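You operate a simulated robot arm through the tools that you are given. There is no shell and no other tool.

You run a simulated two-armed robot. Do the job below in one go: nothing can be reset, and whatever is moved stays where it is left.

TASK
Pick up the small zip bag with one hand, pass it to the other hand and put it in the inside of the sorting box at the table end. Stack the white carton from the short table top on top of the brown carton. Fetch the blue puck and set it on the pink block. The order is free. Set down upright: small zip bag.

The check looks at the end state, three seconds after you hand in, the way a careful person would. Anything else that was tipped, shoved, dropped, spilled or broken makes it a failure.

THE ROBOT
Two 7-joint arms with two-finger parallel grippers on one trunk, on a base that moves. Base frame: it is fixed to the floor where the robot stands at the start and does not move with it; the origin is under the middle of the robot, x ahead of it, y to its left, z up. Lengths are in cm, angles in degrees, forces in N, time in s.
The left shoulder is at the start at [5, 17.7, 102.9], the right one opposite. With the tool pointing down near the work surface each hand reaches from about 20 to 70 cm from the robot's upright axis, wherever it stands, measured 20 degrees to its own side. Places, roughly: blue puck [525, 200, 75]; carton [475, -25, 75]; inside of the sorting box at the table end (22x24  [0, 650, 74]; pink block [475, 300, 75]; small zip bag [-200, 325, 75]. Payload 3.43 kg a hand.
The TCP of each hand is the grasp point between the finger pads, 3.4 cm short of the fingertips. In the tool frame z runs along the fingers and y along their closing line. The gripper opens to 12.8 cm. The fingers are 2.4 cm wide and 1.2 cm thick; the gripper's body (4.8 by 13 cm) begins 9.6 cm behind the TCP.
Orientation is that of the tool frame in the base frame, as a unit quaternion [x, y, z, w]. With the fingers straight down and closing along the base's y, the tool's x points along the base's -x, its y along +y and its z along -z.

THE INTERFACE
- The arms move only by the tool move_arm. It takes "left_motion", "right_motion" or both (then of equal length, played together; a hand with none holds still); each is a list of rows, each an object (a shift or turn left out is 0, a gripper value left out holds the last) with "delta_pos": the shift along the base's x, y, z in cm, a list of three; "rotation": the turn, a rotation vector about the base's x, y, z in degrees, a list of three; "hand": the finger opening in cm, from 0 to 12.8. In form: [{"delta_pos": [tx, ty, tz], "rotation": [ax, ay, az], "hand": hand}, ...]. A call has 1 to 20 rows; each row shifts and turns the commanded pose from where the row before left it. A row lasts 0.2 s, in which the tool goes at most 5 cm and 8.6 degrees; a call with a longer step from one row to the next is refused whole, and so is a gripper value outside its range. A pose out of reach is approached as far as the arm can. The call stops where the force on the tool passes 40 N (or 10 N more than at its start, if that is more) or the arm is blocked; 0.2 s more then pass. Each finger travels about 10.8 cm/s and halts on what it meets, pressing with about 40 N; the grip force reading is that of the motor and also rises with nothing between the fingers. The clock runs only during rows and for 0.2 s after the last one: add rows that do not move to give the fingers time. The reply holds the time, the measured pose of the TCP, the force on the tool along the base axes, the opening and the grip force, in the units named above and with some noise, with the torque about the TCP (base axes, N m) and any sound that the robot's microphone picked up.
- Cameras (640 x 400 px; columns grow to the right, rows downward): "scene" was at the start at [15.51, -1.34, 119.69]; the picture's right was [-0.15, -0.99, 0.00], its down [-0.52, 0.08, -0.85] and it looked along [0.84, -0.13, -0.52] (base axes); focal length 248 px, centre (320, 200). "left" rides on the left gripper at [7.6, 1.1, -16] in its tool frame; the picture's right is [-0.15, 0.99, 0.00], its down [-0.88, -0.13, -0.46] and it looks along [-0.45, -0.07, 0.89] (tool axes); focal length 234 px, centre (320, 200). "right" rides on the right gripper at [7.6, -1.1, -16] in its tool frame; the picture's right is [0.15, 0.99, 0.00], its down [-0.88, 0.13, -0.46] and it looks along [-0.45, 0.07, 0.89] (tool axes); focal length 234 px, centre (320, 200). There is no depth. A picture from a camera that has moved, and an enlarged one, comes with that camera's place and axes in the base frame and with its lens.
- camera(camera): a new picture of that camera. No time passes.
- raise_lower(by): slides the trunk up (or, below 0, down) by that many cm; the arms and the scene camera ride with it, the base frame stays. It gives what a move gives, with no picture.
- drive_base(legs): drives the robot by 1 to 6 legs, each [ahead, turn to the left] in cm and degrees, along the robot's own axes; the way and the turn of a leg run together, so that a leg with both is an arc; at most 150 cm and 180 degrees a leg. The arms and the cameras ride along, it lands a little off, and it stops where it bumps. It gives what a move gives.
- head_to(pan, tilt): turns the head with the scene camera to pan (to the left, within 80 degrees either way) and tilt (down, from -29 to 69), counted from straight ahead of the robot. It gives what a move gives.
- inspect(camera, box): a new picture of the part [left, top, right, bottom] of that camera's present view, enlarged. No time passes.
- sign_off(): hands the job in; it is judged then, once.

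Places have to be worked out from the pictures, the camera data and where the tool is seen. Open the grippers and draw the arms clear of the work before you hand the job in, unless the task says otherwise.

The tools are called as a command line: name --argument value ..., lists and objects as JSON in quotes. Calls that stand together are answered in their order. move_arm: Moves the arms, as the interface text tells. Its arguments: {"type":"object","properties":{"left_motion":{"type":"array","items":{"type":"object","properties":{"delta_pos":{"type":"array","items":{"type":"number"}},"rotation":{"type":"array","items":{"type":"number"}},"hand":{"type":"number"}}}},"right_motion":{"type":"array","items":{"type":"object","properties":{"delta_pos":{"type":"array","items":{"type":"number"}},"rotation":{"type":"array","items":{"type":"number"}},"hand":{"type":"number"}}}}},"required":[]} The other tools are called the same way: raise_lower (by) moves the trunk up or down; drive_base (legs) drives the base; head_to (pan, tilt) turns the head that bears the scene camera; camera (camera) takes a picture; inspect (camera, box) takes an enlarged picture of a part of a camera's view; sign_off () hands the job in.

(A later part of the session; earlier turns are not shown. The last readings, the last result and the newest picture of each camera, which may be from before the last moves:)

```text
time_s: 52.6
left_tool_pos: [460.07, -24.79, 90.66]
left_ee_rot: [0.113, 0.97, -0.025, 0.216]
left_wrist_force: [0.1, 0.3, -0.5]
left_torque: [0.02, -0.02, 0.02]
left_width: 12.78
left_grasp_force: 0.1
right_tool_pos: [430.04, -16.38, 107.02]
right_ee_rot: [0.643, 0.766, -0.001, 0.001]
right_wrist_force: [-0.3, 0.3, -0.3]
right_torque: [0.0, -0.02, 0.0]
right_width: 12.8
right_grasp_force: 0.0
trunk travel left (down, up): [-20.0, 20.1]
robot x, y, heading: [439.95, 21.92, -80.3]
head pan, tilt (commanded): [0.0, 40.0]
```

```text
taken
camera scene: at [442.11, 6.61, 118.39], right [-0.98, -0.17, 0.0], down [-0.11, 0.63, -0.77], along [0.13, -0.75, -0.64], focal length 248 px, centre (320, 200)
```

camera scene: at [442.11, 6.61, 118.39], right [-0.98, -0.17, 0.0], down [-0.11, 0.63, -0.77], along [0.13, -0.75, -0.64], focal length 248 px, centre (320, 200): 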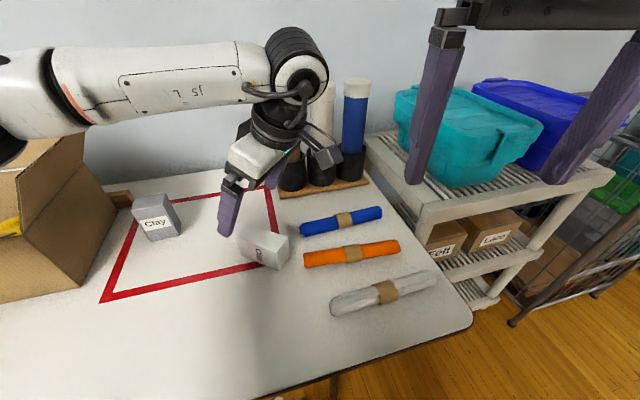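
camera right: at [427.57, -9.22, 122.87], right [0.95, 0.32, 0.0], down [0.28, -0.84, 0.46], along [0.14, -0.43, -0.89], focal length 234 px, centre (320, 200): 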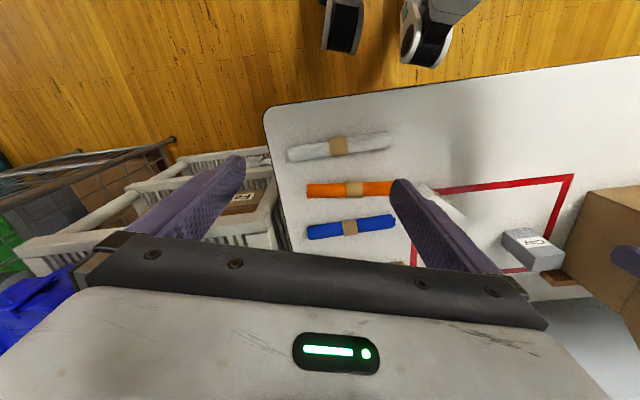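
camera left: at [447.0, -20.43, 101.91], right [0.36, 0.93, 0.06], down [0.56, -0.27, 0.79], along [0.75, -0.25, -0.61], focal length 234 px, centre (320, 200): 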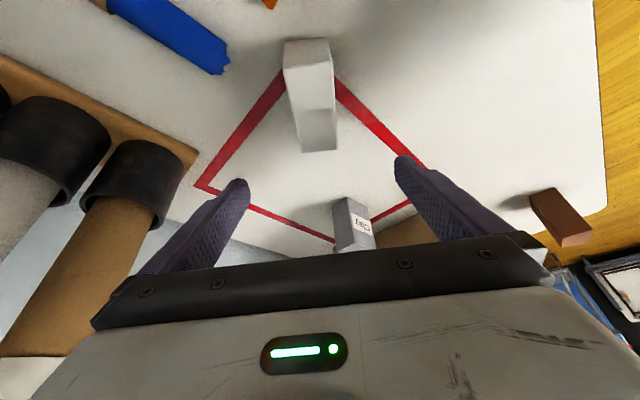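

The arm is clear of the roll stand and boxes. I descend along z to about 77.8 and close fully.

move_arm --left_motion '[{"delta_pos": [0, 0.1, -3]}, {"delta_pos": [0, 0, -3]}, {"delta_pos": [0, 0, -3]}, {"delta_pos": [0, 0, -2]}, {"delta_pos": [0, 0, -1.9]}, {}]'

camera --camera "left"

inspect --camera "scene" --box '[150, 100, 350, 300]'

```text
time_s: 54.0
left_tool_pos: [460.02, -24.61, 77.84]
left_ee_rot: [0.112, 0.969, -0.025, 0.217]
left_wrist_force: [0.2, -0.9, 0.6]
left_torque: [0.03, 0.03, 0.01]
left_width: 12.81
left_grasp_force: 0.0
right_tool_pos: [430.08, -16.4, 106.98]
right_ee_rot: [0.643, 0.766, 0.001, 0.0]
right_wrist_force: [-0.4, 0.1, 0.7]
right_torque: [0.04, 0.03, 0.01]
right_width: 12.8
right_grasp_force: 0.0
trunk travel left (down, up): [-20.0, 20.1]
robot x, y, heading: [439.95, 21.81, -80.0]
head pan, tilt (commanded): [0.0, 40.0]
```

```text
taken
camera left: at [446.97, -20.31, 89.03], right [0.36, 0.93, 0.06], down [0.56, -0.27, 0.79], along [0.75, -0.25, -0.61], focal length 234 px, centre (320, 200)
```

left: 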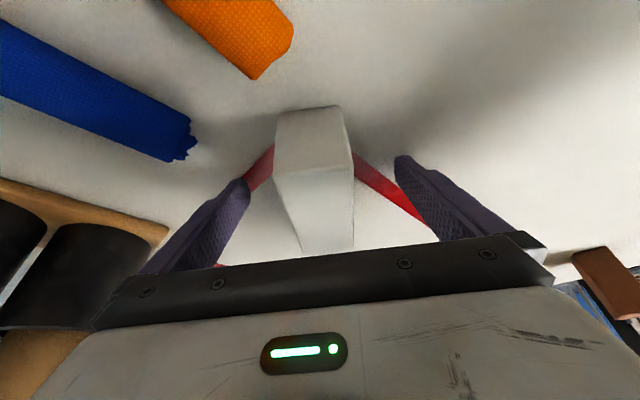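

```text
2.00 times, centred on (250, 200) of scene
camera zoom: at [442.11, 6.6, 118.4], right [-0.98, -0.17, 0.0], down [-0.11, 0.63, -0.77], along [0.13, -0.75, -0.64], focal length 496 px, centre (460, 200)
```

zoom: 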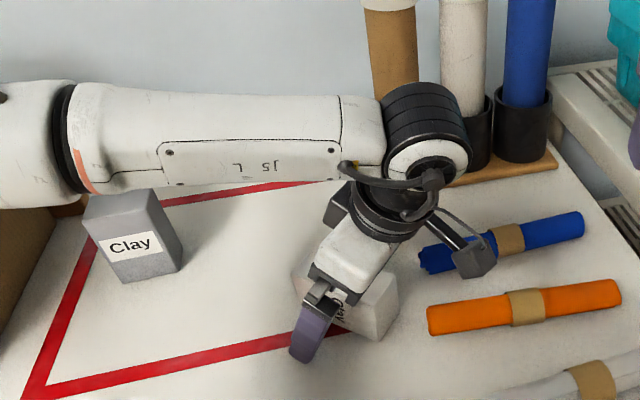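

The fingers straddle the carton evenly. I close the grip.

move_arm --left_motion '[{"hand": 9}, {"hand": 6}, {"hand": 3}, {"hand": 2}, {"hand": 1}, {"hand": 0}, {"hand": 0}]'

move_arm --left_motion '[{"delta_pos": [0, 0, 0.4]}, {"delta_pos": [0, 0, 0.8]}, {"delta_pos": [0, 0, 0.8]}, {}]'

inspect --camera "scene" --box '[150, 100, 350, 300]'

```text
time_s: 55.6
left_tool_pos: [459.95, -24.64, 77.83]
left_ee_rot: [0.113, 0.969, -0.025, 0.217]
left_wrist_force: [-0.8, 0.0, 0.2]
left_torque: [-0.03, 0.06, -0.04]
left_width: 4.47
left_grasp_force: 39.6
right_tool_pos: [430.07, -16.29, 106.9]
right_ee_rot: [0.643, 0.766, 0.0, 0.001]
right_wrist_force: [-1.3, 0.6, 0.5]
right_torque: [0.02, -0.03, 0.03]
right_width: 12.79
right_grasp_force: 0.1
trunk travel left (down, up): [-20.0, 20.1]
robot x, y, heading: [439.82, 21.94, -80.0]
head pan, tilt (commanded): [0.0, 40.0]
```

```text
time_s: 56.6
left_tool_pos: [459.99, -24.69, 79.72]
left_ee_rot: [0.113, 0.969, -0.025, 0.216]
left_wrist_force: [-0.8, 0.4, -3.1]
left_torque: [0.02, 0.02, -0.02]
left_width: 4.49
left_grasp_force: 39.6
right_tool_pos: [429.99, -16.35, 106.97]
right_ee_rot: [0.644, 0.765, 0.0, 0.0]
right_wrist_force: [-0.3, -0.3, -0.3]
right_torque: [0.02, -0.01, -0.01]
right_width: 12.79
right_grasp_force: 0.0
trunk travel left (down, up): [-20.0, 20.1]
robot x, y, heading: [439.58, 21.63, -80.1]
head pan, tilt (commanded): [0.0, 40.0]
```

```text
2.00 times, centred on (250, 200) of scene
camera zoom: at [442.12, 6.58, 118.39], right [-0.98, -0.17, 0.0], down [-0.11, 0.63, -0.77], along [0.13, -0.75, -0.64], focal length 496 px, centre (460, 200)
```

zoom: 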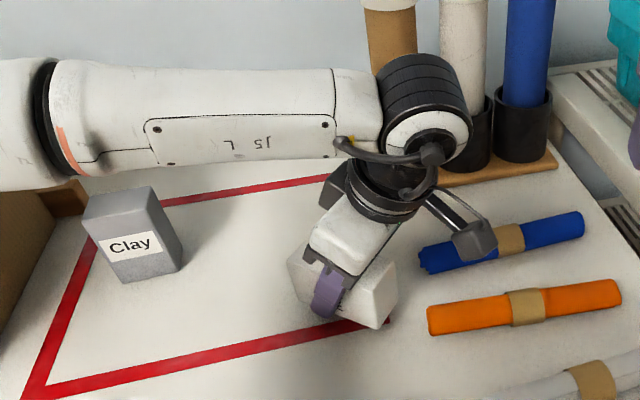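

It holds (weight ≈3 N, width 4.49). I lift slowly while drawing it toward me and watch the grip width.

move_arm --left_motion '[{"delta_pos": [0, 0, 0.7]}, {"delta_pos": [0, 0.2, 1.2]}, {"delta_pos": [0, 0.5, 1.5]}, {"delta_pos": [0, 0.8, 1.5]}, {"delta_pos": [0, 1, 1.5]}, {"delta_pos": [0, 1.2, 1.5]}, {"delta_pos": [0, 1.2, 1.5]}, {"delta_pos": [0, 1.2, 1]}, {"delta_pos": [0, 1.2, 0.5]}, {"delta_pos": [0, 1.2, 0]}, {"delta_pos": [0, 1, 0]}, {"delta_pos": [0, 0.7, 0]}, {"delta_pos": [0, 0.3, 0]}, {}]'

camera --camera "scene"

camera --camera "left"

```text
time_s: 59.6
left_tool_pos: [459.99, -14.14, 90.68]
left_ee_rot: [0.113, 0.97, -0.025, 0.215]
left_wrist_force: [-0.5, -1.0, -2.2]
left_torque: [-0.05, 0.02, 0.0]
left_width: 4.48
left_grasp_force: 40.5
right_tool_pos: [430.03, -16.4, 107.0]
right_ee_rot: [0.643, 0.766, 0.0, 0.0]
right_wrist_force: [0.1, 0.4, -0.4]
right_torque: [-0.04, 0.05, -0.03]
right_width: 12.82
right_grasp_force: 0.1
trunk travel left (down, up): [-20.0, 20.1]
robot x, y, heading: [439.91, 21.74, -80.2]
head pan, tilt (commanded): [0.0, 40.0]
```

```text
taken
camera scene: at [442.12, 6.59, 118.39], right [-0.98, -0.17, 0.0], down [-0.11, 0.63, -0.77], along [0.13, -0.75, -0.64], focal length 248 px, centre (320, 200)
```

scene: 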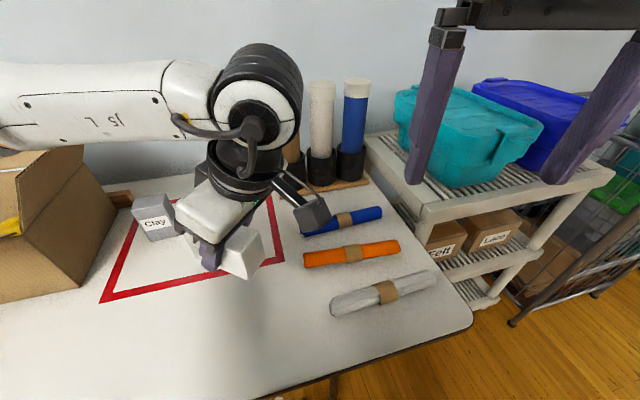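

```text
taken
camera left: at [446.98, -9.86, 101.96], right [0.36, 0.93, 0.06], down [0.56, -0.27, 0.79], along [0.75, -0.25, -0.61], focal length 234 px, centre (320, 200)
```

left: 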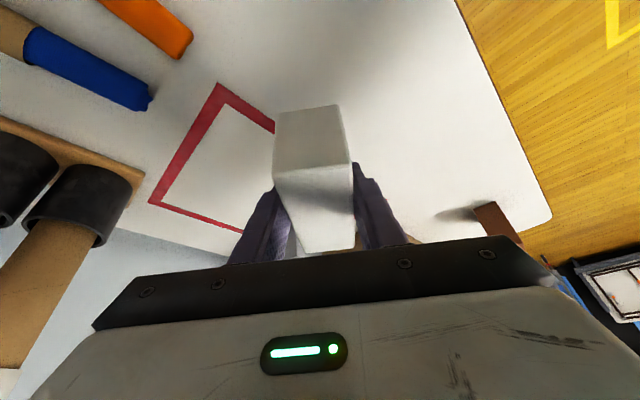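

Still held. Now I rotate it upright by +90° about the closing axis, in two halves, watching for reach limits.

move_arm --left_motion '[{"delta_pos": [0, 0.3, 0.5], "rotation": [1.15, 4.87, 0]}, {"delta_pos": [0, 0.3, 0.5], "rotation": [1.15, 4.87, 0]}, {"delta_pos": [0, 0.3, 0.5], "rotation": [1.15, 4.87, 0]}, {"delta_pos": [0, 0.3, 0.5], "rotation": [1.15, 4.87, 0]}, {"delta_pos": [0, 0.3, 0.5], "rotation": [1.15, 4.87, 0]}, {"delta_pos": [0, 0.3, 0.5], "rotation": [1.15, 4.87, 0]}, {"rotation": [1.15, 4.87, 0]}, {"rotation": [1.15, 4.87, 0]}, {"rotation": [1.15, 4.87, 0]}, {}]'

camera --camera "scene"

```text
time_s: 61.8
left_tool_pos: [459.9, -12.32, 93.65]
left_ee_rot: [0.114, 0.978, 0.02, -0.172]
left_wrist_force: [0.0, -0.6, -4.1]
left_torque: [0.0, -0.01, 0.0]
left_width: 4.48
left_grasp_force: 40.4
right_tool_pos: [429.92, -16.26, 106.9]
right_ee_rot: [0.643, 0.766, 0.0, 0.0]
right_wrist_force: [0.0, 0.6, 0.0]
right_torque: [0.0, -0.02, 0.01]
right_width: 12.78
right_grasp_force: 0.1
trunk travel left (down, up): [-20.0, 20.1]
robot x, y, heading: [440.16, 22.08, -79.9]
head pan, tilt (commanded): [0.0, 40.0]
```

```text
taken
camera scene: at [442.12, 6.59, 118.39], right [-0.98, -0.17, 0.0], down [-0.11, 0.63, -0.77], along [0.13, -0.75, -0.64], focal length 248 px, centre (320, 200)
```

scene: 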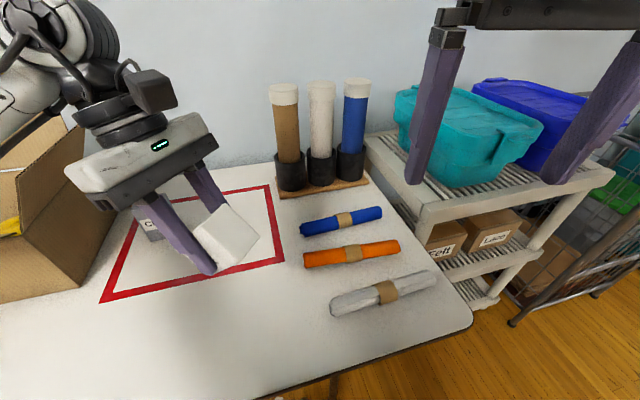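

Halfway rotated and held. The wrist would swing toward the Yarn box if I went on here, so I back the base up ~13 cm first and then yaw the hand.

drive_base --legs '[[-13, 0]]'

move_arm --left_motion '[{"delta_pos": [0, 0, 0], "rotation": [0, 0, 5]}, {"delta_pos": [0, 0, 0], "rotation": [0, 0, 5]}, {"delta_pos": [0, 0, 0], "rotation": [0, 0, 5]}, {"delta_pos": [0, 0, 0], "rotation": [0, 0, 5]}, {"delta_pos": [0, 0, 0], "rotation": [0, 0, 5]}, {"delta_pos": [0, 0, 0], "rotation": [0, 0, 5]}, {"rotation": [0, 0, 5]}, {"rotation": [0, 0, 5]}, {}]'

camera --camera "scene"

```text
time_s: 63.0
left_tool_pos: [457.78, 0.43, 93.6]
left_ee_rot: [0.115, 0.978, 0.02, -0.172]
left_wrist_force: [0.0, 0.4, -2.8]
left_torque: [0.01, -0.02, -0.01]
left_width: 4.47
left_grasp_force: 39.7
right_tool_pos: [427.75, -3.6, 106.92]
right_ee_rot: [0.643, 0.765, 0.0, 0.001]
right_wrist_force: [1.1, 1.0, 0.6]
right_torque: [0.01, 0.01, 0.0]
right_width: 12.81
right_grasp_force: 0.1
trunk travel left (down, up): [-20.0, 20.1]
robot x, y, heading: [437.54, 34.47, -80.2]
head pan, tilt (commanded): [0.0, 40.0]
```

```text
time_s: 65.0
left_tool_pos: [457.79, 0.5, 93.66]
left_ee_rot: [-0.229, 0.958, -0.04, -0.168]
left_wrist_force: [-0.1, -0.1, -3.0]
left_torque: [0.04, 0.0, 0.01]
left_width: 4.46
left_grasp_force: 40.1
right_tool_pos: [427.86, -3.74, 107.01]
right_ee_rot: [0.643, 0.766, 0.0, 0.0]
right_wrist_force: [0.3, 0.2, -0.3]
right_torque: [-0.02, 0.0, 0.0]
right_width: 12.81
right_grasp_force: 0.1
trunk travel left (down, up): [-20.0, 20.1]
robot x, y, heading: [437.74, 34.5, -80.1]
head pan, tilt (commanded): [0.0, 40.0]
```

```text
taken
camera scene: at [439.88, 19.32, 118.39], right [-0.98, -0.17, 0.0], down [-0.11, 0.63, -0.77], along [0.13, -0.75, -0.64], focal length 248 px, centre (320, 200)
```

scene: 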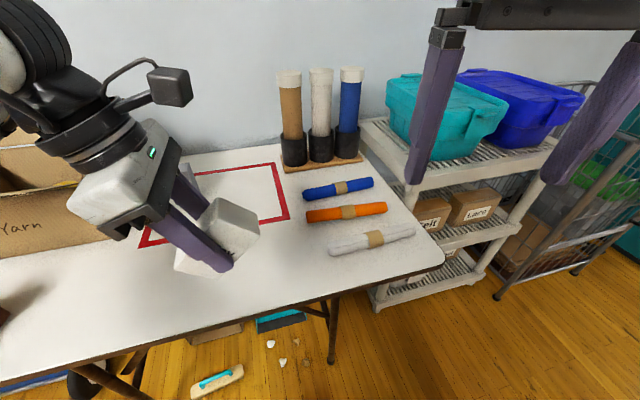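

Yaw done, still held at 4.46 cm. I complete the uprighting turn by another 45° about the closing axis (−0.452, 0.892, 0).

move_arm --left_motion '[{"rotation": [-2.26, 4.46, 0]}, {"rotation": [-2.26, 4.46, 0]}, {"rotation": [-2.26, 4.46, 0]}, {"rotation": [-2.26, 4.46, 0]}, {"rotation": [-2.26, 4.46, 0]}, {"rotation": [-2.26, 4.46, 0]}, {"rotation": [-2.26, 4.46, 0]}, {"rotation": [-2.26, 4.46, 0]}, {"rotation": [-2.26, 4.46, 0]}, {}, {}]'

camera --camera "scene"

camera --camera "left"

```text
time_s: 67.4
left_tool_pos: [457.9, 0.48, 93.63]
left_ee_rot: [-0.195, 0.821, -0.125, -0.521]
left_wrist_force: [0.2, 0.7, -2.2]
left_torque: [-0.02, -0.05, -0.02]
left_width: 4.5
left_grasp_force: 40.1
right_tool_pos: [427.7, -3.65, 107.01]
right_ee_rot: [0.644, 0.765, 0.0, 0.0]
right_wrist_force: [0.9, -0.7, -0.3]
right_torque: [0.02, 0.0, -0.02]
right_width: 12.81
right_grasp_force: 0.0
trunk travel left (down, up): [-20.0, 20.1]
robot x, y, heading: [437.69, 34.39, -80.1]
head pan, tilt (commanded): [0.0, 40.0]
```

```text
taken
camera scene: at [439.88, 19.31, 118.39], right [-0.98, -0.17, 0.0], down [-0.11, 0.63, -0.77], along [0.13, -0.75, -0.64], focal length 248 px, centre (320, 200)
```

scene: 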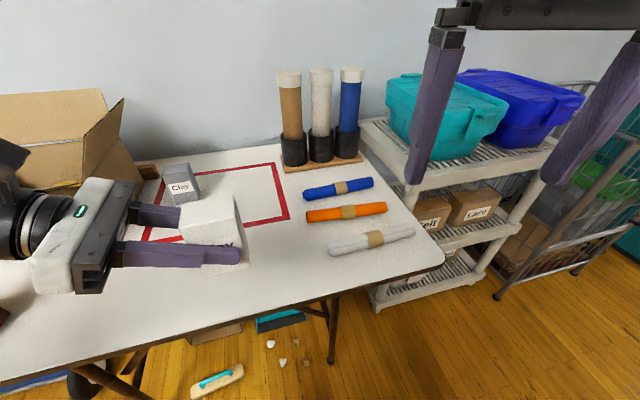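

```text
taken
camera left: at [467.31, 6.58, 107.33], right [-0.39, 0.91, -0.14], down [0.76, 0.24, -0.6], along [-0.52, -0.34, -0.79], focal length 234 px, centre (320, 200)
```

left: 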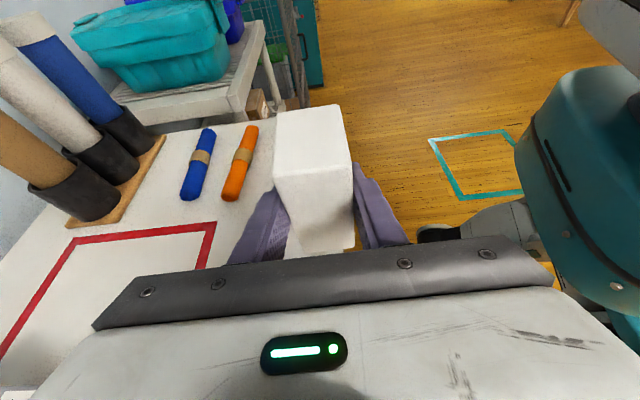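

The carton is upright in the hand. I move it over the free table area near (456,-9) and lower to z≈80.

move_arm --left_motion '[{"delta_pos": [-0.2, -1, 0]}, {"delta_pos": [-0.3, -1.5, 0]}, {"delta_pos": [-0.3, -1.5, 0]}, {"delta_pos": [-0.3, -1.5, 0]}, {"delta_pos": [-0.3, -1.5, -0.5]}, {"delta_pos": [-0.3, -1.5, -1]}, {"delta_pos": [-0.2, -1, -1.5]}, {"delta_pos": [0, 0, -2]}, {"delta_pos": [0, 0, -2]}, {"delta_pos": [0, 0, -2]}, {"delta_pos": [0, 0, -2]}, {"delta_pos": [0, 0, -1.5]}, {"delta_pos": [0, 0, -0.8]}, {}]'

camera --camera "scene"

camera --camera "left"

```text
time_s: 70.4
left_tool_pos: [455.9, -9.08, 80.38]
left_ee_rot: [-0.194, 0.821, -0.125, -0.522]
left_wrist_force: [0.2, 0.6, -2.8]
left_torque: [0.01, -0.06, 0.01]
left_width: 4.47
left_grasp_force: 39.9
right_tool_pos: [427.88, -3.66, 106.95]
right_ee_rot: [0.643, 0.766, 0.0, -0.001]
right_wrist_force: [-0.5, -0.2, -0.1]
right_torque: [0.0, 0.03, -0.01]
right_width: 12.8
right_grasp_force: 0.0
trunk travel left (down, up): [-20.0, 20.1]
robot x, y, heading: [437.57, 34.64, -80.0]
head pan, tilt (commanded): [0.0, 40.0]
```

```text
taken
camera scene: at [439.88, 19.31, 118.39], right [-0.98, -0.17, 0.0], down [-0.11, 0.63, -0.77], along [0.13, -0.75, -0.64], focal length 248 px, centre (320, 200)
```

scene: 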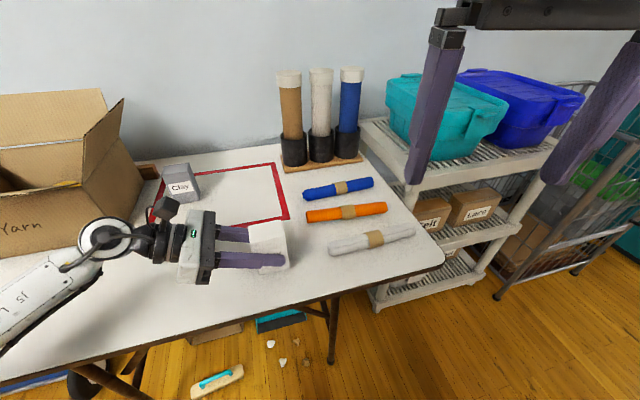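

```text
taken
camera left: at [465.37, -2.94, 94.02], right [-0.39, 0.91, -0.13], down [0.76, 0.24, -0.6], along [-0.52, -0.34, -0.79], focal length 234 px, centre (320, 200)
```

left: 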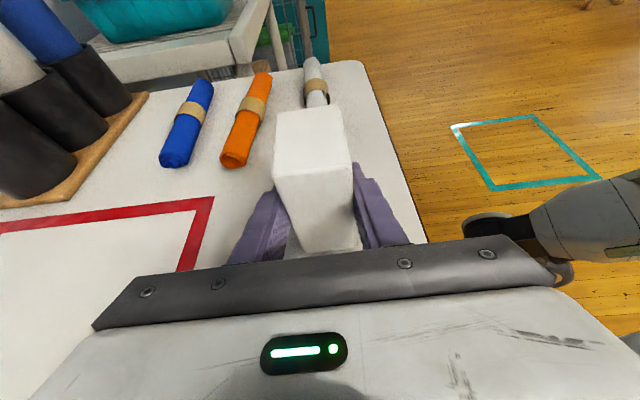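

I zoom in on the carton and pan left to check the forearm's clearance from the brown carton.

inspect --camera "scene" --box '[140, 180, 340, 310]'

head_to --pan 35 --tilt 40

camera --camera "scene"

```text
3.08 times, centred on (240, 245) of scene
camera zoom: at [439.88, 19.31, 118.39], right [-0.98, -0.17, 0.0], down [-0.11, 0.63, -0.77], along [0.13, -0.75, -0.64], focal length 762 px, centre (566, 62)
```

zoom: 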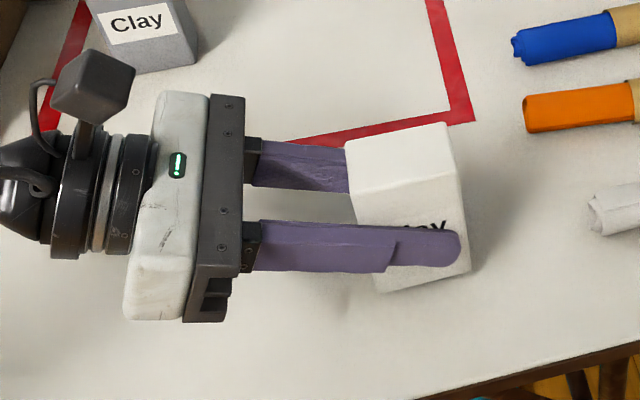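

```text
time_s: 71.5
left_tool_pos: [455.83, -9.09, 80.41]
left_ee_rot: [-0.195, 0.821, -0.126, -0.522]
left_wrist_force: [0.3, -1.0, -3.1]
left_torque: [-0.02, 0.0, 0.02]
left_width: 4.47
left_grasp_force: 40.3
right_tool_pos: [427.68, -3.57, 106.98]
right_ee_rot: [0.643, 0.766, 0.0, 0.0]
right_wrist_force: [0.3, 0.7, 0.1]
right_torque: [-0.01, -0.03, 0.0]
right_width: 12.81
right_grasp_force: 0.1
trunk travel left (down, up): [-20.0, 20.1]
robot x, y, heading: [437.65, 34.23, -80.2]
head pan, tilt (commanded): [35.0, 40.0]
```

```text
taken
camera scene: at [444.42, 21.66, 118.39], right [-0.71, -0.71, 0.0], down [-0.45, 0.46, -0.77], along [0.54, -0.54, -0.64], focal length 248 px, centre (320, 200)
```

scene: 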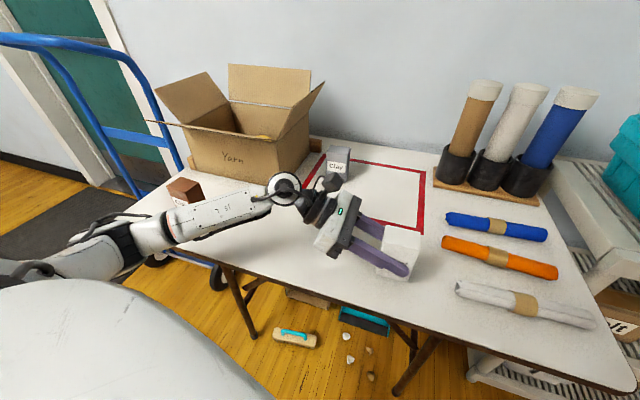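

inspect --camera "scene" --box '[100, 150, 340, 290]'

```text
2.67 times, centred on (220, 220) of scene
camera zoom: at [444.42, 21.66, 118.39], right [-0.71, -0.71, 0.0], down [-0.45, 0.46, -0.77], along [0.54, -0.54, -0.64], focal length 661 px, centre (587, 147)
```

zoom: 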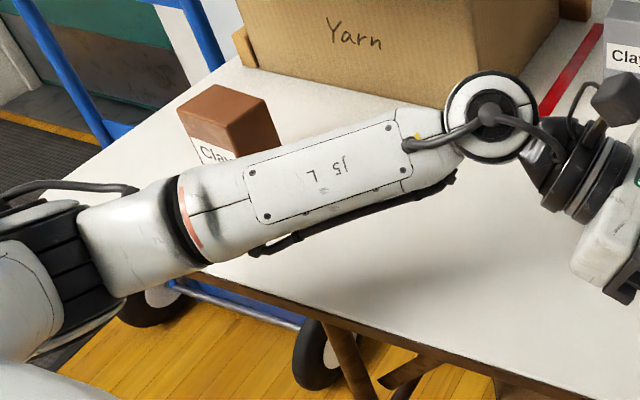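

Brown is undisturbed and ~15 cm from the forearm. I lower the carton gently to contact, expected near z≈78.3.

move_arm --left_motion '[{"delta_pos": [0, 0, -0.5]}, {"delta_pos": [0, 0, -0.5]}, {"delta_pos": [0, 0, -0.4]}, {"delta_pos": [0, 0, -0.2]}, {}]'

move_arm --left_motion '[{"delta_pos": [0, 0, -0.2]}, {"delta_pos": [0, 0, -0.2]}, {}]'

inspect --camera "scene" --box '[300, 180, 460, 300]'

```text
time_s: 72.7
left_tool_pos: [455.83, -9.09, 79.09]
left_ee_rot: [-0.193, 0.82, -0.127, -0.524]
left_wrist_force: [4.5, 2.0, 16.8]
left_torque: [0.72, -0.48, -0.12]
left_width: 4.47
left_grasp_force: 40.6
right_tool_pos: [427.74, -3.5, 107.11]
right_ee_rot: [0.643, 0.766, -0.001, 0.001]
right_wrist_force: [0.7, 0.0, -0.9]
right_torque: [-0.02, 0.0, -0.01]
right_width: 12.78
right_grasp_force: 0.1
trunk travel left (down, up): [-20.0, 20.1]
robot x, y, heading: [437.73, 34.57, -80.2]
head pan, tilt (commanded): [35.0, 40.0]
```

```text
time_s: 73.5
left_tool_pos: [455.84, -9.16, 79.05]
left_ee_rot: [-0.193, 0.818, -0.129, -0.526]
left_wrist_force: [4.2, 3.0, 34.8]
left_torque: [0.87, 0.11, -0.2]
left_width: 4.45
left_grasp_force: 40.1
right_tool_pos: [427.74, -3.48, 107.11]
right_ee_rot: [0.643, 0.766, 0.0, 0.0]
right_wrist_force: [0.2, 0.4, 0.2]
right_torque: [0.0, 0.0, 0.04]
right_width: 12.79
right_grasp_force: 0.1
trunk travel left (down, up): [-20.0, 20.1]
robot x, y, heading: [437.21, 34.46, -80.2]
head pan, tilt (commanded): [35.0, 40.0]
```

```text
3.33 times, centred on (380, 240) of scene
camera zoom: at [444.35, 21.91, 118.45], right [-0.71, -0.71, 0.0], down [-0.45, 0.45, -0.77], along [0.54, -0.54, -0.64], focal length 826 px, centre (120, 67)
```

zoom: 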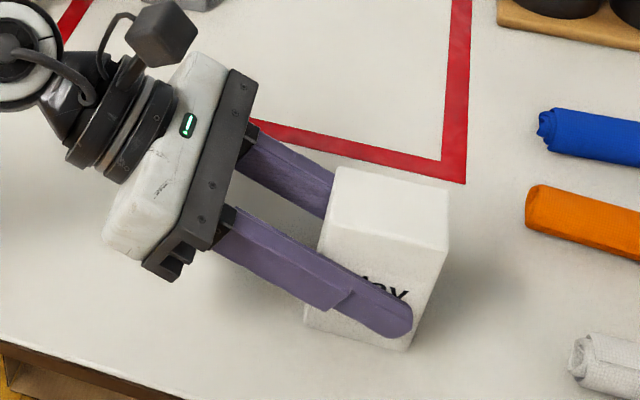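

Contact is made (force ~35 N, z≈79.05). I relieve the pressure slightly and open the fingers slowly.

move_arm --left_motion '[{"delta_pos": [0, 0, 0.3]}, {"delta_pos": [0, 0, 0.2]}, {}, {"hand": 4.8}, {"hand": 5.5}, {"hand": 6.5}, {"hand": 8}, {"hand": 10}, {"hand": 12}, {}]'

inspect --camera "scene" --box '[300, 180, 460, 300]'

```text
time_s: 75.7
left_tool_pos: [455.95, -9.11, 78.9]
left_ee_rot: [-0.194, 0.821, -0.125, -0.522]
left_wrist_force: [-0.5, -1.2, 0.4]
left_torque: [0.03, 0.0, 0.05]
left_width: 12.01
left_grasp_force: 0.0
right_tool_pos: [427.7, -3.71, 107.06]
right_ee_rot: [0.644, 0.765, 0.0, 0.0]
right_wrist_force: [0.0, -0.2, -0.2]
right_torque: [0.02, 0.04, -0.02]
right_width: 12.83
right_grasp_force: 0.1
trunk travel left (down, up): [-20.0, 20.1]
robot x, y, heading: [437.5, 34.92, -80.1]
head pan, tilt (commanded): [35.0, 40.0]
```

```text
3.33 times, centred on (380, 240) of scene
camera zoom: at [444.41, 21.69, 118.39], right [-0.71, -0.71, 0.0], down [-0.45, 0.46, -0.77], along [0.54, -0.54, -0.64], focal length 826 px, centre (120, 67)
```

zoom: 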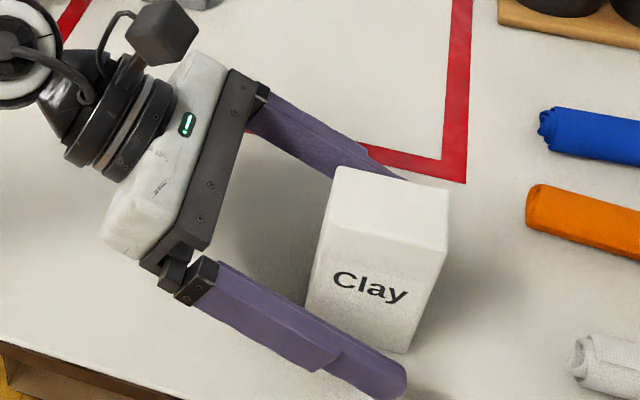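

White stands upright with "Clay" label facing me. I withdraw along the tool axis and then up.

move_arm --left_motion '[{"delta_pos": [1.2, 0.6, 0.65]}, {"delta_pos": [1.6, 0.8, 0.85]}, {"delta_pos": [1.6, 0.8, 0.85]}, {"delta_pos": [1.6, 0.8, 0.85]}, {"delta_pos": [0.8, 0.4, 1.5]}, {"delta_pos": [0, 0, 3]}, {"delta_pos": [0, 0, 3]}, {"delta_pos": [0, 0, 3]}, {"delta_pos": [0, 0, 3]}, {"delta_pos": [0, 0, 3]}, {"delta_pos": [0, 0, 3]}, {}]'

camera --camera "scene"

```text
time_s: 78.2
left_tool_pos: [462.74, -5.67, 101.64]
left_ee_rot: [-0.195, 0.821, -0.125, -0.522]
left_wrist_force: [-0.2, -0.1, 0.8]
left_torque: [-0.01, 0.01, 0.0]
left_width: 12.0
left_grasp_force: 0.1
right_tool_pos: [427.69, -3.66, 106.96]
right_ee_rot: [0.643, 0.766, 0.0, -0.001]
right_wrist_force: [0.6, 0.8, 1.0]
right_torque: [0.04, 0.01, -0.02]
right_width: 12.79
right_grasp_force: 0.2
trunk travel left (down, up): [-20.0, 20.1]
robot x, y, heading: [437.5, 34.73, -80.1]
head pan, tilt (commanded): [35.0, 40.0]
```

```text
taken
camera scene: at [444.41, 21.69, 118.39], right [-0.71, -0.71, 0.0], down [-0.45, 0.46, -0.77], along [0.54, -0.54, -0.64], focal length 248 px, centre (320, 200)
```

scene: 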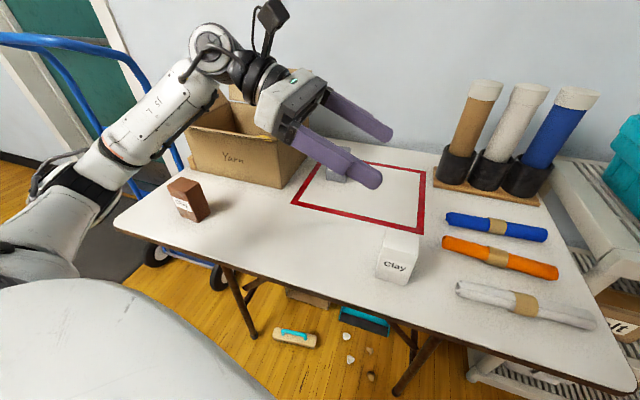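

White is upright at about (454.5,-9.8). I turn the tool back to straight down and yaw it so the fingers close across the wide side (≈27°).

move_arm --left_motion '[{"delta_pos": [0, 0, 0.5], "rotation": [2.94, -5.8, 0]}, {"delta_pos": [0, 0, 0.5], "rotation": [2.94, -5.8, 0]}, {"delta_pos": [0, 0, 0.5], "rotation": [2.94, -5.8, 0]}, {"delta_pos": [0, 0, 0.5], "rotation": [2.94, -5.8, 0]}, {"delta_pos": [0, 0, 0.5], "rotation": [2.94, -5.8, 0]}, {"delta_pos": [0, 0, 0.5], "rotation": [2.94, -5.8, 0]}, {"rotation": [2.94, -5.8, 0]}, {"rotation": [2.94, -5.8, 0]}, {"rotation": [2.94, -5.8, 0]}, {"rotation": [2.94, -5.8, 0]}, {}]'

move_arm --left_motion '[{"delta_pos": [-0.5, 0, 0], "rotation": [0, 0, -7.5], "hand": 12.8}, {"delta_pos": [-0.8, -0.3, 0], "rotation": [0, 0, -7.5]}, {"delta_pos": [-0.8, -0.4, 0], "rotation": [0, 0, -7.5]}, {"delta_pos": [-0.8, -0.4, 0], "rotation": [0, 0, -7.5]}, {"delta_pos": [-0.8, -0.4, 0], "rotation": [0, 0, -7.5]}, {"delta_pos": [-0.8, -0.4, 0], "rotation": [0, 0, -7.5]}, {"delta_pos": [-0.8, -0.4, 0], "rotation": [0, 0, -7.5]}, {"delta_pos": [-0.8, -0.4, 0], "rotation": [0, 0, -7.5]}, {"delta_pos": [-0.8, -0.4, 0], "rotation": [0, 0, -7.5]}, {"delta_pos": [-0.8, -0.4, -1], "rotation": [0, 0, -7.5]}, {"delta_pos": [-0.5, -0.4, -1], "rotation": [0, 0, -7.5]}, {"delta_pos": [0, -0.2, -1], "rotation": [0, 0, -7.5]}, {}]'

camera --camera "left"

camera --camera "scene"

```text
time_s: 80.7
left_tool_pos: [462.69, -5.82, 104.58]
left_ee_rot: [-0.232, 0.973, 0.002, 0.002]
left_wrist_force: [0.5, -0.2, 0.2]
left_torque: [-0.01, 0.02, -0.03]
left_width: 12.01
left_grasp_force: 0.0
right_tool_pos: [427.68, -3.71, 106.93]
right_ee_rot: [0.642, 0.766, 0.0, 0.0]
right_wrist_force: [-0.2, -0.3, 1.2]
right_torque: [-0.01, 0.02, 0.0]
right_width: 12.8
right_grasp_force: 0.1
trunk travel left (down, up): [-20.0, 20.1]
robot x, y, heading: [437.43, 34.54, -80.2]
head pan, tilt (commanded): [35.0, 40.0]
```

```text
time_s: 83.5
left_tool_pos: [454.5, -9.86, 101.52]
left_ee_rot: [0.526, 0.85, -0.001, 0.002]
left_wrist_force: [0.0, 0.1, 0.5]
left_torque: [0.04, 0.03, 0.01]
left_width: 12.77
left_grasp_force: 0.1
right_tool_pos: [427.75, -3.54, 106.99]
right_ee_rot: [0.643, 0.766, 0.0, 0.0]
right_wrist_force: [0.4, 0.2, 0.9]
right_torque: [-0.01, -0.03, 0.0]
right_width: 12.76
right_grasp_force: 0.1
trunk travel left (down, up): [-20.0, 20.1]
robot x, y, heading: [437.7, 34.71, -80.1]
head pan, tilt (commanded): [35.0, 40.0]
```

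```text
taken
camera left: at [452.11, -2.38, 117.55], right [0.95, 0.31, 0.0], down [0.28, -0.84, 0.46], along [0.14, -0.43, -0.89], focal length 234 px, centre (320, 200)
```

left: 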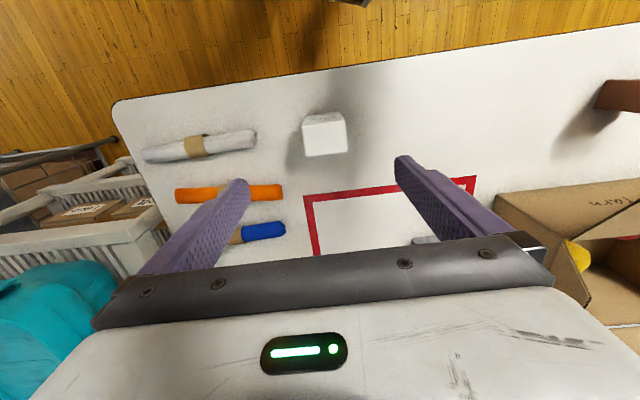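

```text
taken
camera scene: at [444.41, 21.69, 118.4], right [-0.71, -0.71, 0.0], down [-0.45, 0.45, -0.77], along [0.54, -0.54, -0.64], focal length 248 px, centre (320, 200)
```

scene: 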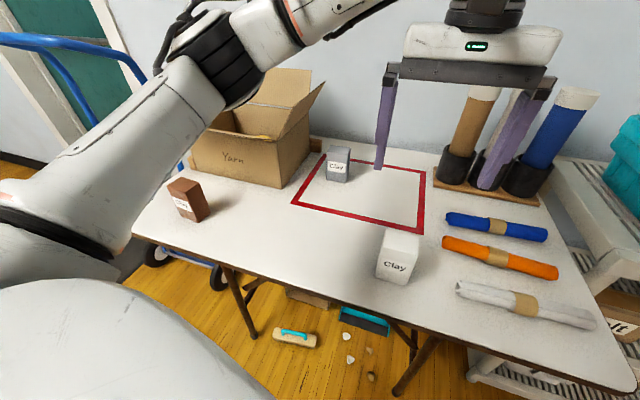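

inspect --camera "left" --box '[265, 90, 385, 180]'

inspect --camera "scene" --box '[140, 160, 240, 240]'

```text
4.44 times, centred on (325, 135) of left
camera zoom: at [452.11, -2.38, 117.55], right [0.95, 0.31, 0.0], down [0.28, -0.84, 0.46], along [0.14, -0.43, -0.89], focal length 1041 px, centre (298, 489)
```

zoom: 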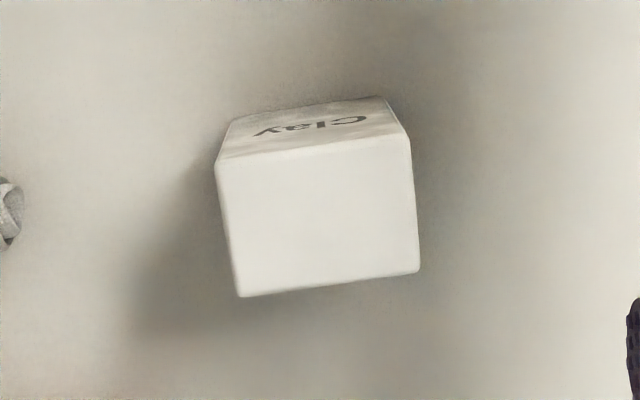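

```text
5.00 times, centred on (190, 200) of scene
camera zoom: at [444.41, 21.69, 118.4], right [-0.71, -0.71, 0.0], down [-0.45, 0.45, -0.77], along [0.54, -0.54, -0.64], focal length 1239 px, centre (970, 200)
```

zoom: 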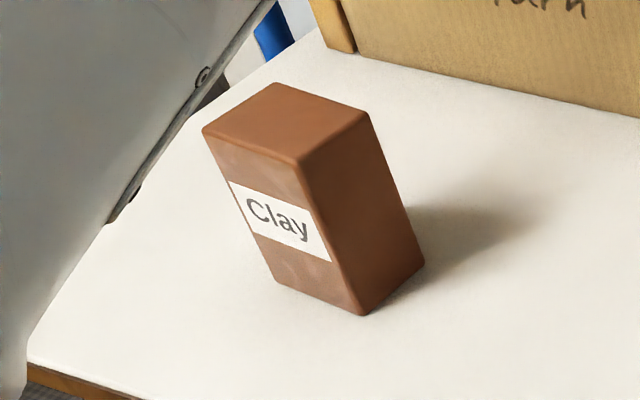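

White's top centre is (455.0,-9.25) at yaw ~25.5°, brown's is ≈(500.7,11.05) at yaw ~20.5°. I descend onto white and grip its wide side, then test-lift slowly.

move_arm --left_motion '[{"delta_pos": [0.5, 0.6, -2]}, {"delta_pos": [0, 0, -4]}, {"delta_pos": [0, 0, -4]}, {"delta_pos": [0, 0, -4]}, {"delta_pos": [0, 0, -4]}, {"delta_pos": [0, 0, -3]}, {"delta_pos": [0, 0, -1]}, {}, {"hand": 9}, {"hand": 7}, {"hand": 5}, {"hand": 3}, {"hand": 0}, {"hand": 0}, {"hand": 0}]'

move_arm --left_motion '[{"delta_pos": [0, 0, 0.3]}, {"delta_pos": [0, 0, 0.5]}, {"delta_pos": [0, 0, 0.7]}, {"delta_pos": [0, 0, 0.7]}, {"delta_pos": [0, 0, 0.8]}, {}]'

camera --camera "left"

camera --camera "scene"

```text
time_s: 86.7
left_tool_pos: [454.95, -9.19, 79.53]
left_ee_rot: [0.524, 0.852, 0.0, 0.001]
left_wrist_force: [0.5, 1.0, -0.3]
left_torque: [-0.06, 0.01, 0.0]
left_width: 6.17
left_grasp_force: 40.0
right_tool_pos: [427.75, -3.7, 106.99]
right_ee_rot: [0.644, 0.765, 0.0, 0.0]
right_wrist_force: [-0.1, 0.4, -0.1]
right_torque: [-0.02, 0.01, 0.01]
right_width: 12.8
right_grasp_force: 0.1
trunk travel left (down, up): [-20.0, 20.1]
robot x, y, heading: [437.66, 34.19, -80.2]
head pan, tilt (commanded): [35.0, 40.0]
```

```text
time_s: 88.0
left_tool_pos: [454.9, -9.21, 82.5]
left_ee_rot: [0.524, 0.851, -0.001, 0.001]
left_wrist_force: [0.4, 0.1, -3.2]
left_torque: [0.02, 0.0, 0.0]
left_width: 6.17
left_grasp_force: 40.2
right_tool_pos: [427.78, -3.58, 106.93]
right_ee_rot: [0.643, 0.766, 0.0, 0.0]
right_wrist_force: [0.5, -0.3, 0.3]
right_torque: [0.0, 0.0, 0.02]
right_width: 12.77
right_grasp_force: 0.0
trunk travel left (down, up): [-20.0, 20.1]
robot x, y, heading: [437.49, 34.31, -80.1]
head pan, tilt (commanded): [35.0, 40.0]
```

```text
taken
camera left: at [452.5, -1.84, 98.54], right [0.95, 0.31, 0.0], down [0.28, -0.84, 0.46], along [0.14, -0.43, -0.89], focal length 234 px, centre (320, 200)
```

left: 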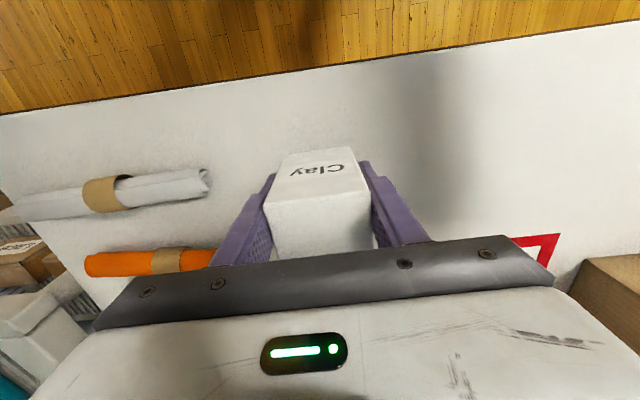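

```text
taken
camera scene: at [444.42, 21.67, 118.39], right [-0.71, -0.71, 0.0], down [-0.45, 0.46, -0.77], along [0.54, -0.54, -0.64], focal length 248 px, centre (320, 200)
```

scene: 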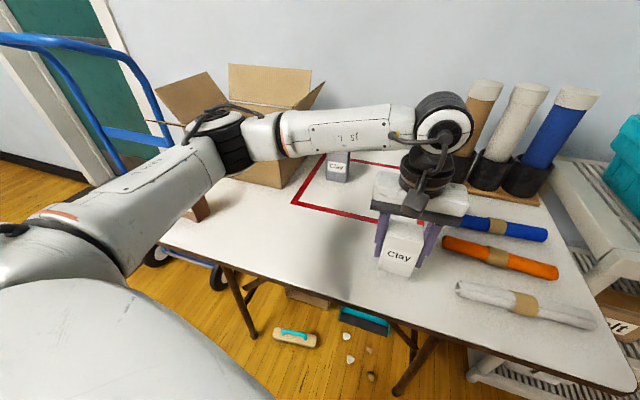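

Held firmly. I lift slowly to z≈102 before repositioning the base.

move_arm --left_motion '[{"delta_pos": [0, 0, 1]}, {"delta_pos": [0, 0, 1.2]}, {"delta_pos": [0, 0.2, 1.5]}, {"delta_pos": [0, 0.3, 1.5]}, {"delta_pos": [0, 0.4, 1.5]}, {"delta_pos": [0, 0.5, 1.5]}, {"delta_pos": [0, 0.5, 1.5]}, {"delta_pos": [0, 0.5, 1.5]}, {"delta_pos": [0, 0.5, 1.5]}, {"delta_pos": [0, 0.5, 1.5]}, {"delta_pos": [0, 0.5, 1.5]}, {"delta_pos": [0, 0.4, 1.5]}, {"delta_pos": [0, 0.3, 1]}, {"delta_pos": [0, 0.2, 0.6]}, {}]'

drive_base --legs '[[0, 105.8], [31, 0], [0, -90]]'

head_to --pan 15 --tilt 40

camera --camera "scene"

camera --camera "left"

```text
time_s: 91.2
left_tool_pos: [454.89, -4.55, 101.33]
left_ee_rot: [0.525, 0.851, 0.0, 0.002]
left_wrist_force: [-0.1, 0.4, -3.7]
left_torque: [-0.01, -0.02, -0.04]
left_width: 6.16
left_grasp_force: 40.3
right_tool_pos: [427.81, -3.68, 107.04]
right_ee_rot: [0.643, 0.766, 0.001, 0.0]
right_wrist_force: [0.1, 0.8, 0.3]
right_torque: [0.02, -0.01, 0.04]
right_width: 12.78
right_grasp_force: 0.1
trunk travel left (down, up): [-20.0, 20.1]
robot x, y, heading: [437.4, 34.58, -79.9]
head pan, tilt (commanded): [35.0, 40.0]
```

```text
time_s: 101.7
left_tool_pos: [492.16, 15.14, 101.34]
left_ee_rot: [0.408, 0.913, 0.001, 0.001]
left_wrist_force: [-0.1, -0.8, -2.7]
left_torque: [0.02, 0.02, 0.03]
left_width: 6.16
left_grasp_force: 40.2
right_tool_pos: [465.78, 8.74, 106.85]
right_ee_rot: [0.535, 0.845, 0.0, 0.0]
right_wrist_force: [-0.2, 0.5, 0.4]
right_torque: [0.01, 0.01, -0.02]
right_width: 12.79
right_grasp_force: 0.1
trunk travel left (down, up): [-20.0, 20.1]
robot x, y, heading: [465.32, 47.92, -64.9]
head pan, tilt (commanded): [35.0, 40.0]
```

```text
time_s: 102.5
left_tool_pos: [492.27, 15.12, 101.33]
left_ee_rot: [0.408, 0.913, 0.0, 0.002]
left_wrist_force: [1.3, 0.0, -2.7]
left_torque: [-0.01, 0.02, 0.0]
left_width: 6.19
left_grasp_force: 40.4
right_tool_pos: [465.86, 8.75, 107.02]
right_ee_rot: [0.536, 0.844, 0.0, 0.0]
right_wrist_force: [1.1, 0.5, -0.6]
right_torque: [0.01, -0.01, 0.01]
right_width: 12.78
right_grasp_force: 0.0
trunk travel left (down, up): [-20.0, 20.1]
robot x, y, heading: [465.3, 48.02, -64.7]
head pan, tilt (commanded): [15.0, 40.0]
```

```text
taken
camera scene: at [473.31, 35.42, 118.39], right [-0.76, -0.65, 0.0], down [-0.42, 0.49, -0.77], along [0.49, -0.58, -0.64], focal length 248 px, centre (320, 200)
```

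scene: 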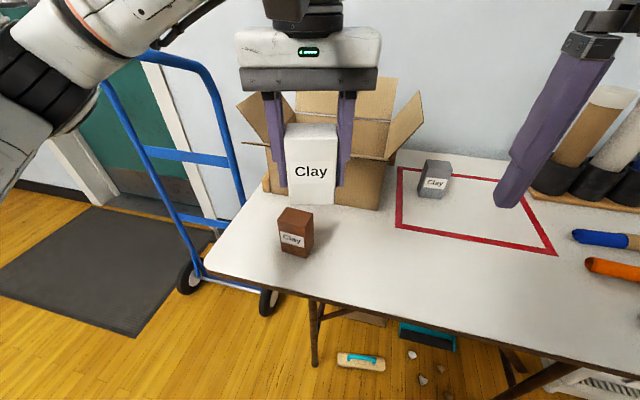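

```text
taken
camera left: at [487.97, 21.62, 117.38], right [0.83, 0.55, 0.0], down [0.49, -0.74, 0.46], along [0.25, -0.38, -0.89], focal length 234 px, centre (320, 200)
```

left: 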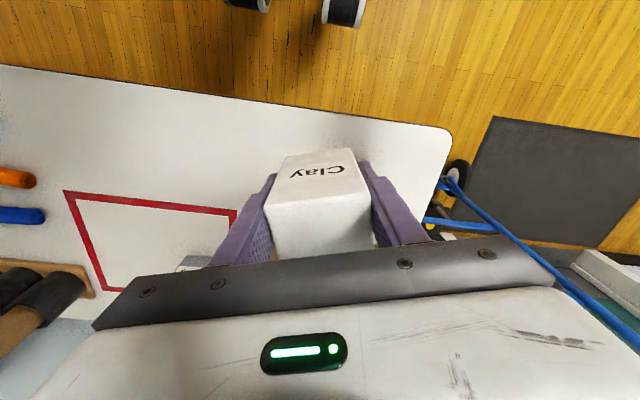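

White is still held; brown is visible below. I zoom on the brown carton for a fresh position estimate and on the held carton.

inspect --camera "scene" --box '[240, 110, 380, 270]'

inspect --camera "scene" --box '[260, 190, 340, 270]'

```text
2.50 times, centred on (310, 190) of scene
camera zoom: at [473.31, 35.42, 118.39], right [-0.76, -0.65, 0.0], down [-0.42, 0.49, -0.77], along [0.49, -0.58, -0.64], focal length 620 px, centre (345, 225)
```

zoom: 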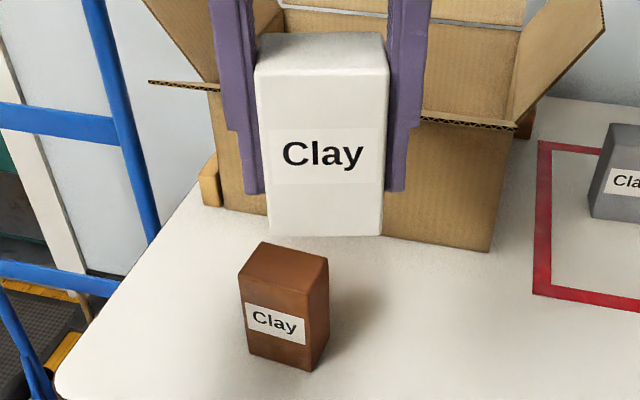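

```text
5.00 times, centred on (300, 230) of scene
camera zoom: at [473.31, 35.42, 118.39], right [-0.76, -0.65, 0.0], down [-0.42, 0.49, -0.77], along [0.49, -0.58, -0.64], focal length 1239 px, centre (420, 50)
```

zoom: 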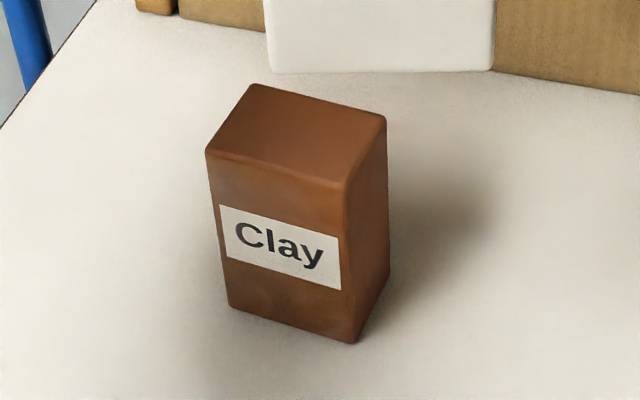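

Brown centre ≈ (500.5,11.1), top z≈83.7, yaw ≈20.4°; the Yarn box flap edge is ~10 cm away from it. I move the white carton over it slowly and align the yaw (−21.3°).

move_arm --left_motion '[{"delta_pos": [0.6, -0.3, 0], "rotation": [0, 0, -2.6]}, {"delta_pos": [1, -0.5, 0], "rotation": [0, 0, -2.6]}, {"delta_pos": [1.1, -0.5, 0], "rotation": [0, 0, -2.7]}, {"delta_pos": [1.1, -0.5, 0], "rotation": [0, 0, -2.7]}, {"delta_pos": [1.1, -0.5, 0], "rotation": [0, 0, -2.7]}, {"delta_pos": [1.1, -0.5, 0], "rotation": [0, 0, -2.7]}, {"delta_pos": [1.1, -0.5, 0], "rotation": [0, 0, -2.7]}, {"delta_pos": [0.8, -0.5, 0], "rotation": [0, 0, -2.6]}, {"delta_pos": [0.5, -0.2, 0]}, {}]'

camera --camera "left"

camera --camera "scene"

```text
time_s: 104.7
left_tool_pos: [500.67, 11.13, 101.43]
left_ee_rot: [0.569, 0.822, 0.0, 0.001]
left_wrist_force: [-1.0, 1.0, -2.8]
left_torque: [0.02, 0.03, 0.01]
left_width: 6.18
left_grasp_force: 40.1
right_tool_pos: [465.77, 8.81, 106.95]
right_ee_rot: [0.536, 0.844, 0.0, 0.0]
right_wrist_force: [0.2, 0.1, 0.8]
right_torque: [0.0, 0.01, 0.03]
right_width: 12.8
right_grasp_force: 0.0
trunk travel left (down, up): [-20.0, 20.1]
robot x, y, heading: [464.9, 48.13, -64.9]
head pan, tilt (commanded): [15.0, 40.0]
```

```text
taken
camera left: at [499.02, 18.75, 117.37], right [0.98, 0.21, 0.0], down [0.19, -0.87, 0.46], along [0.1, -0.45, -0.89], focal length 234 px, centre (320, 200)
```

left: 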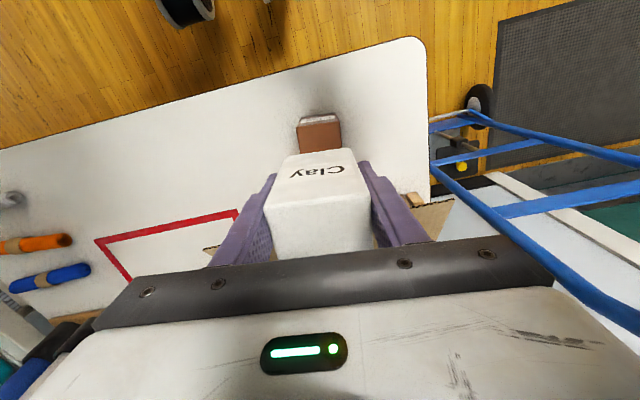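

```text
taken
camera scene: at [473.31, 35.41, 118.39], right [-0.76, -0.65, 0.0], down [-0.41, 0.49, -0.77], along [0.49, -0.59, -0.64], focal length 248 px, centre (320, 200)
```

scene: 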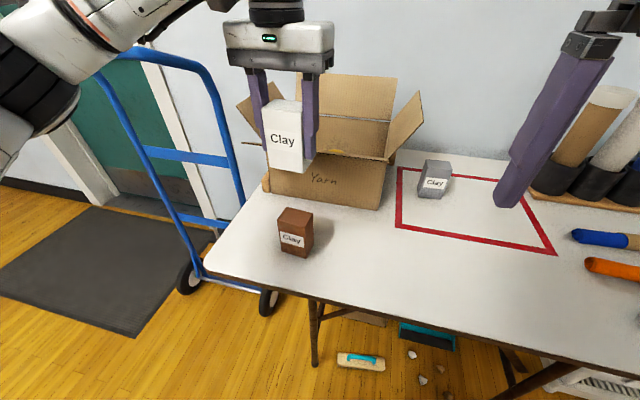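

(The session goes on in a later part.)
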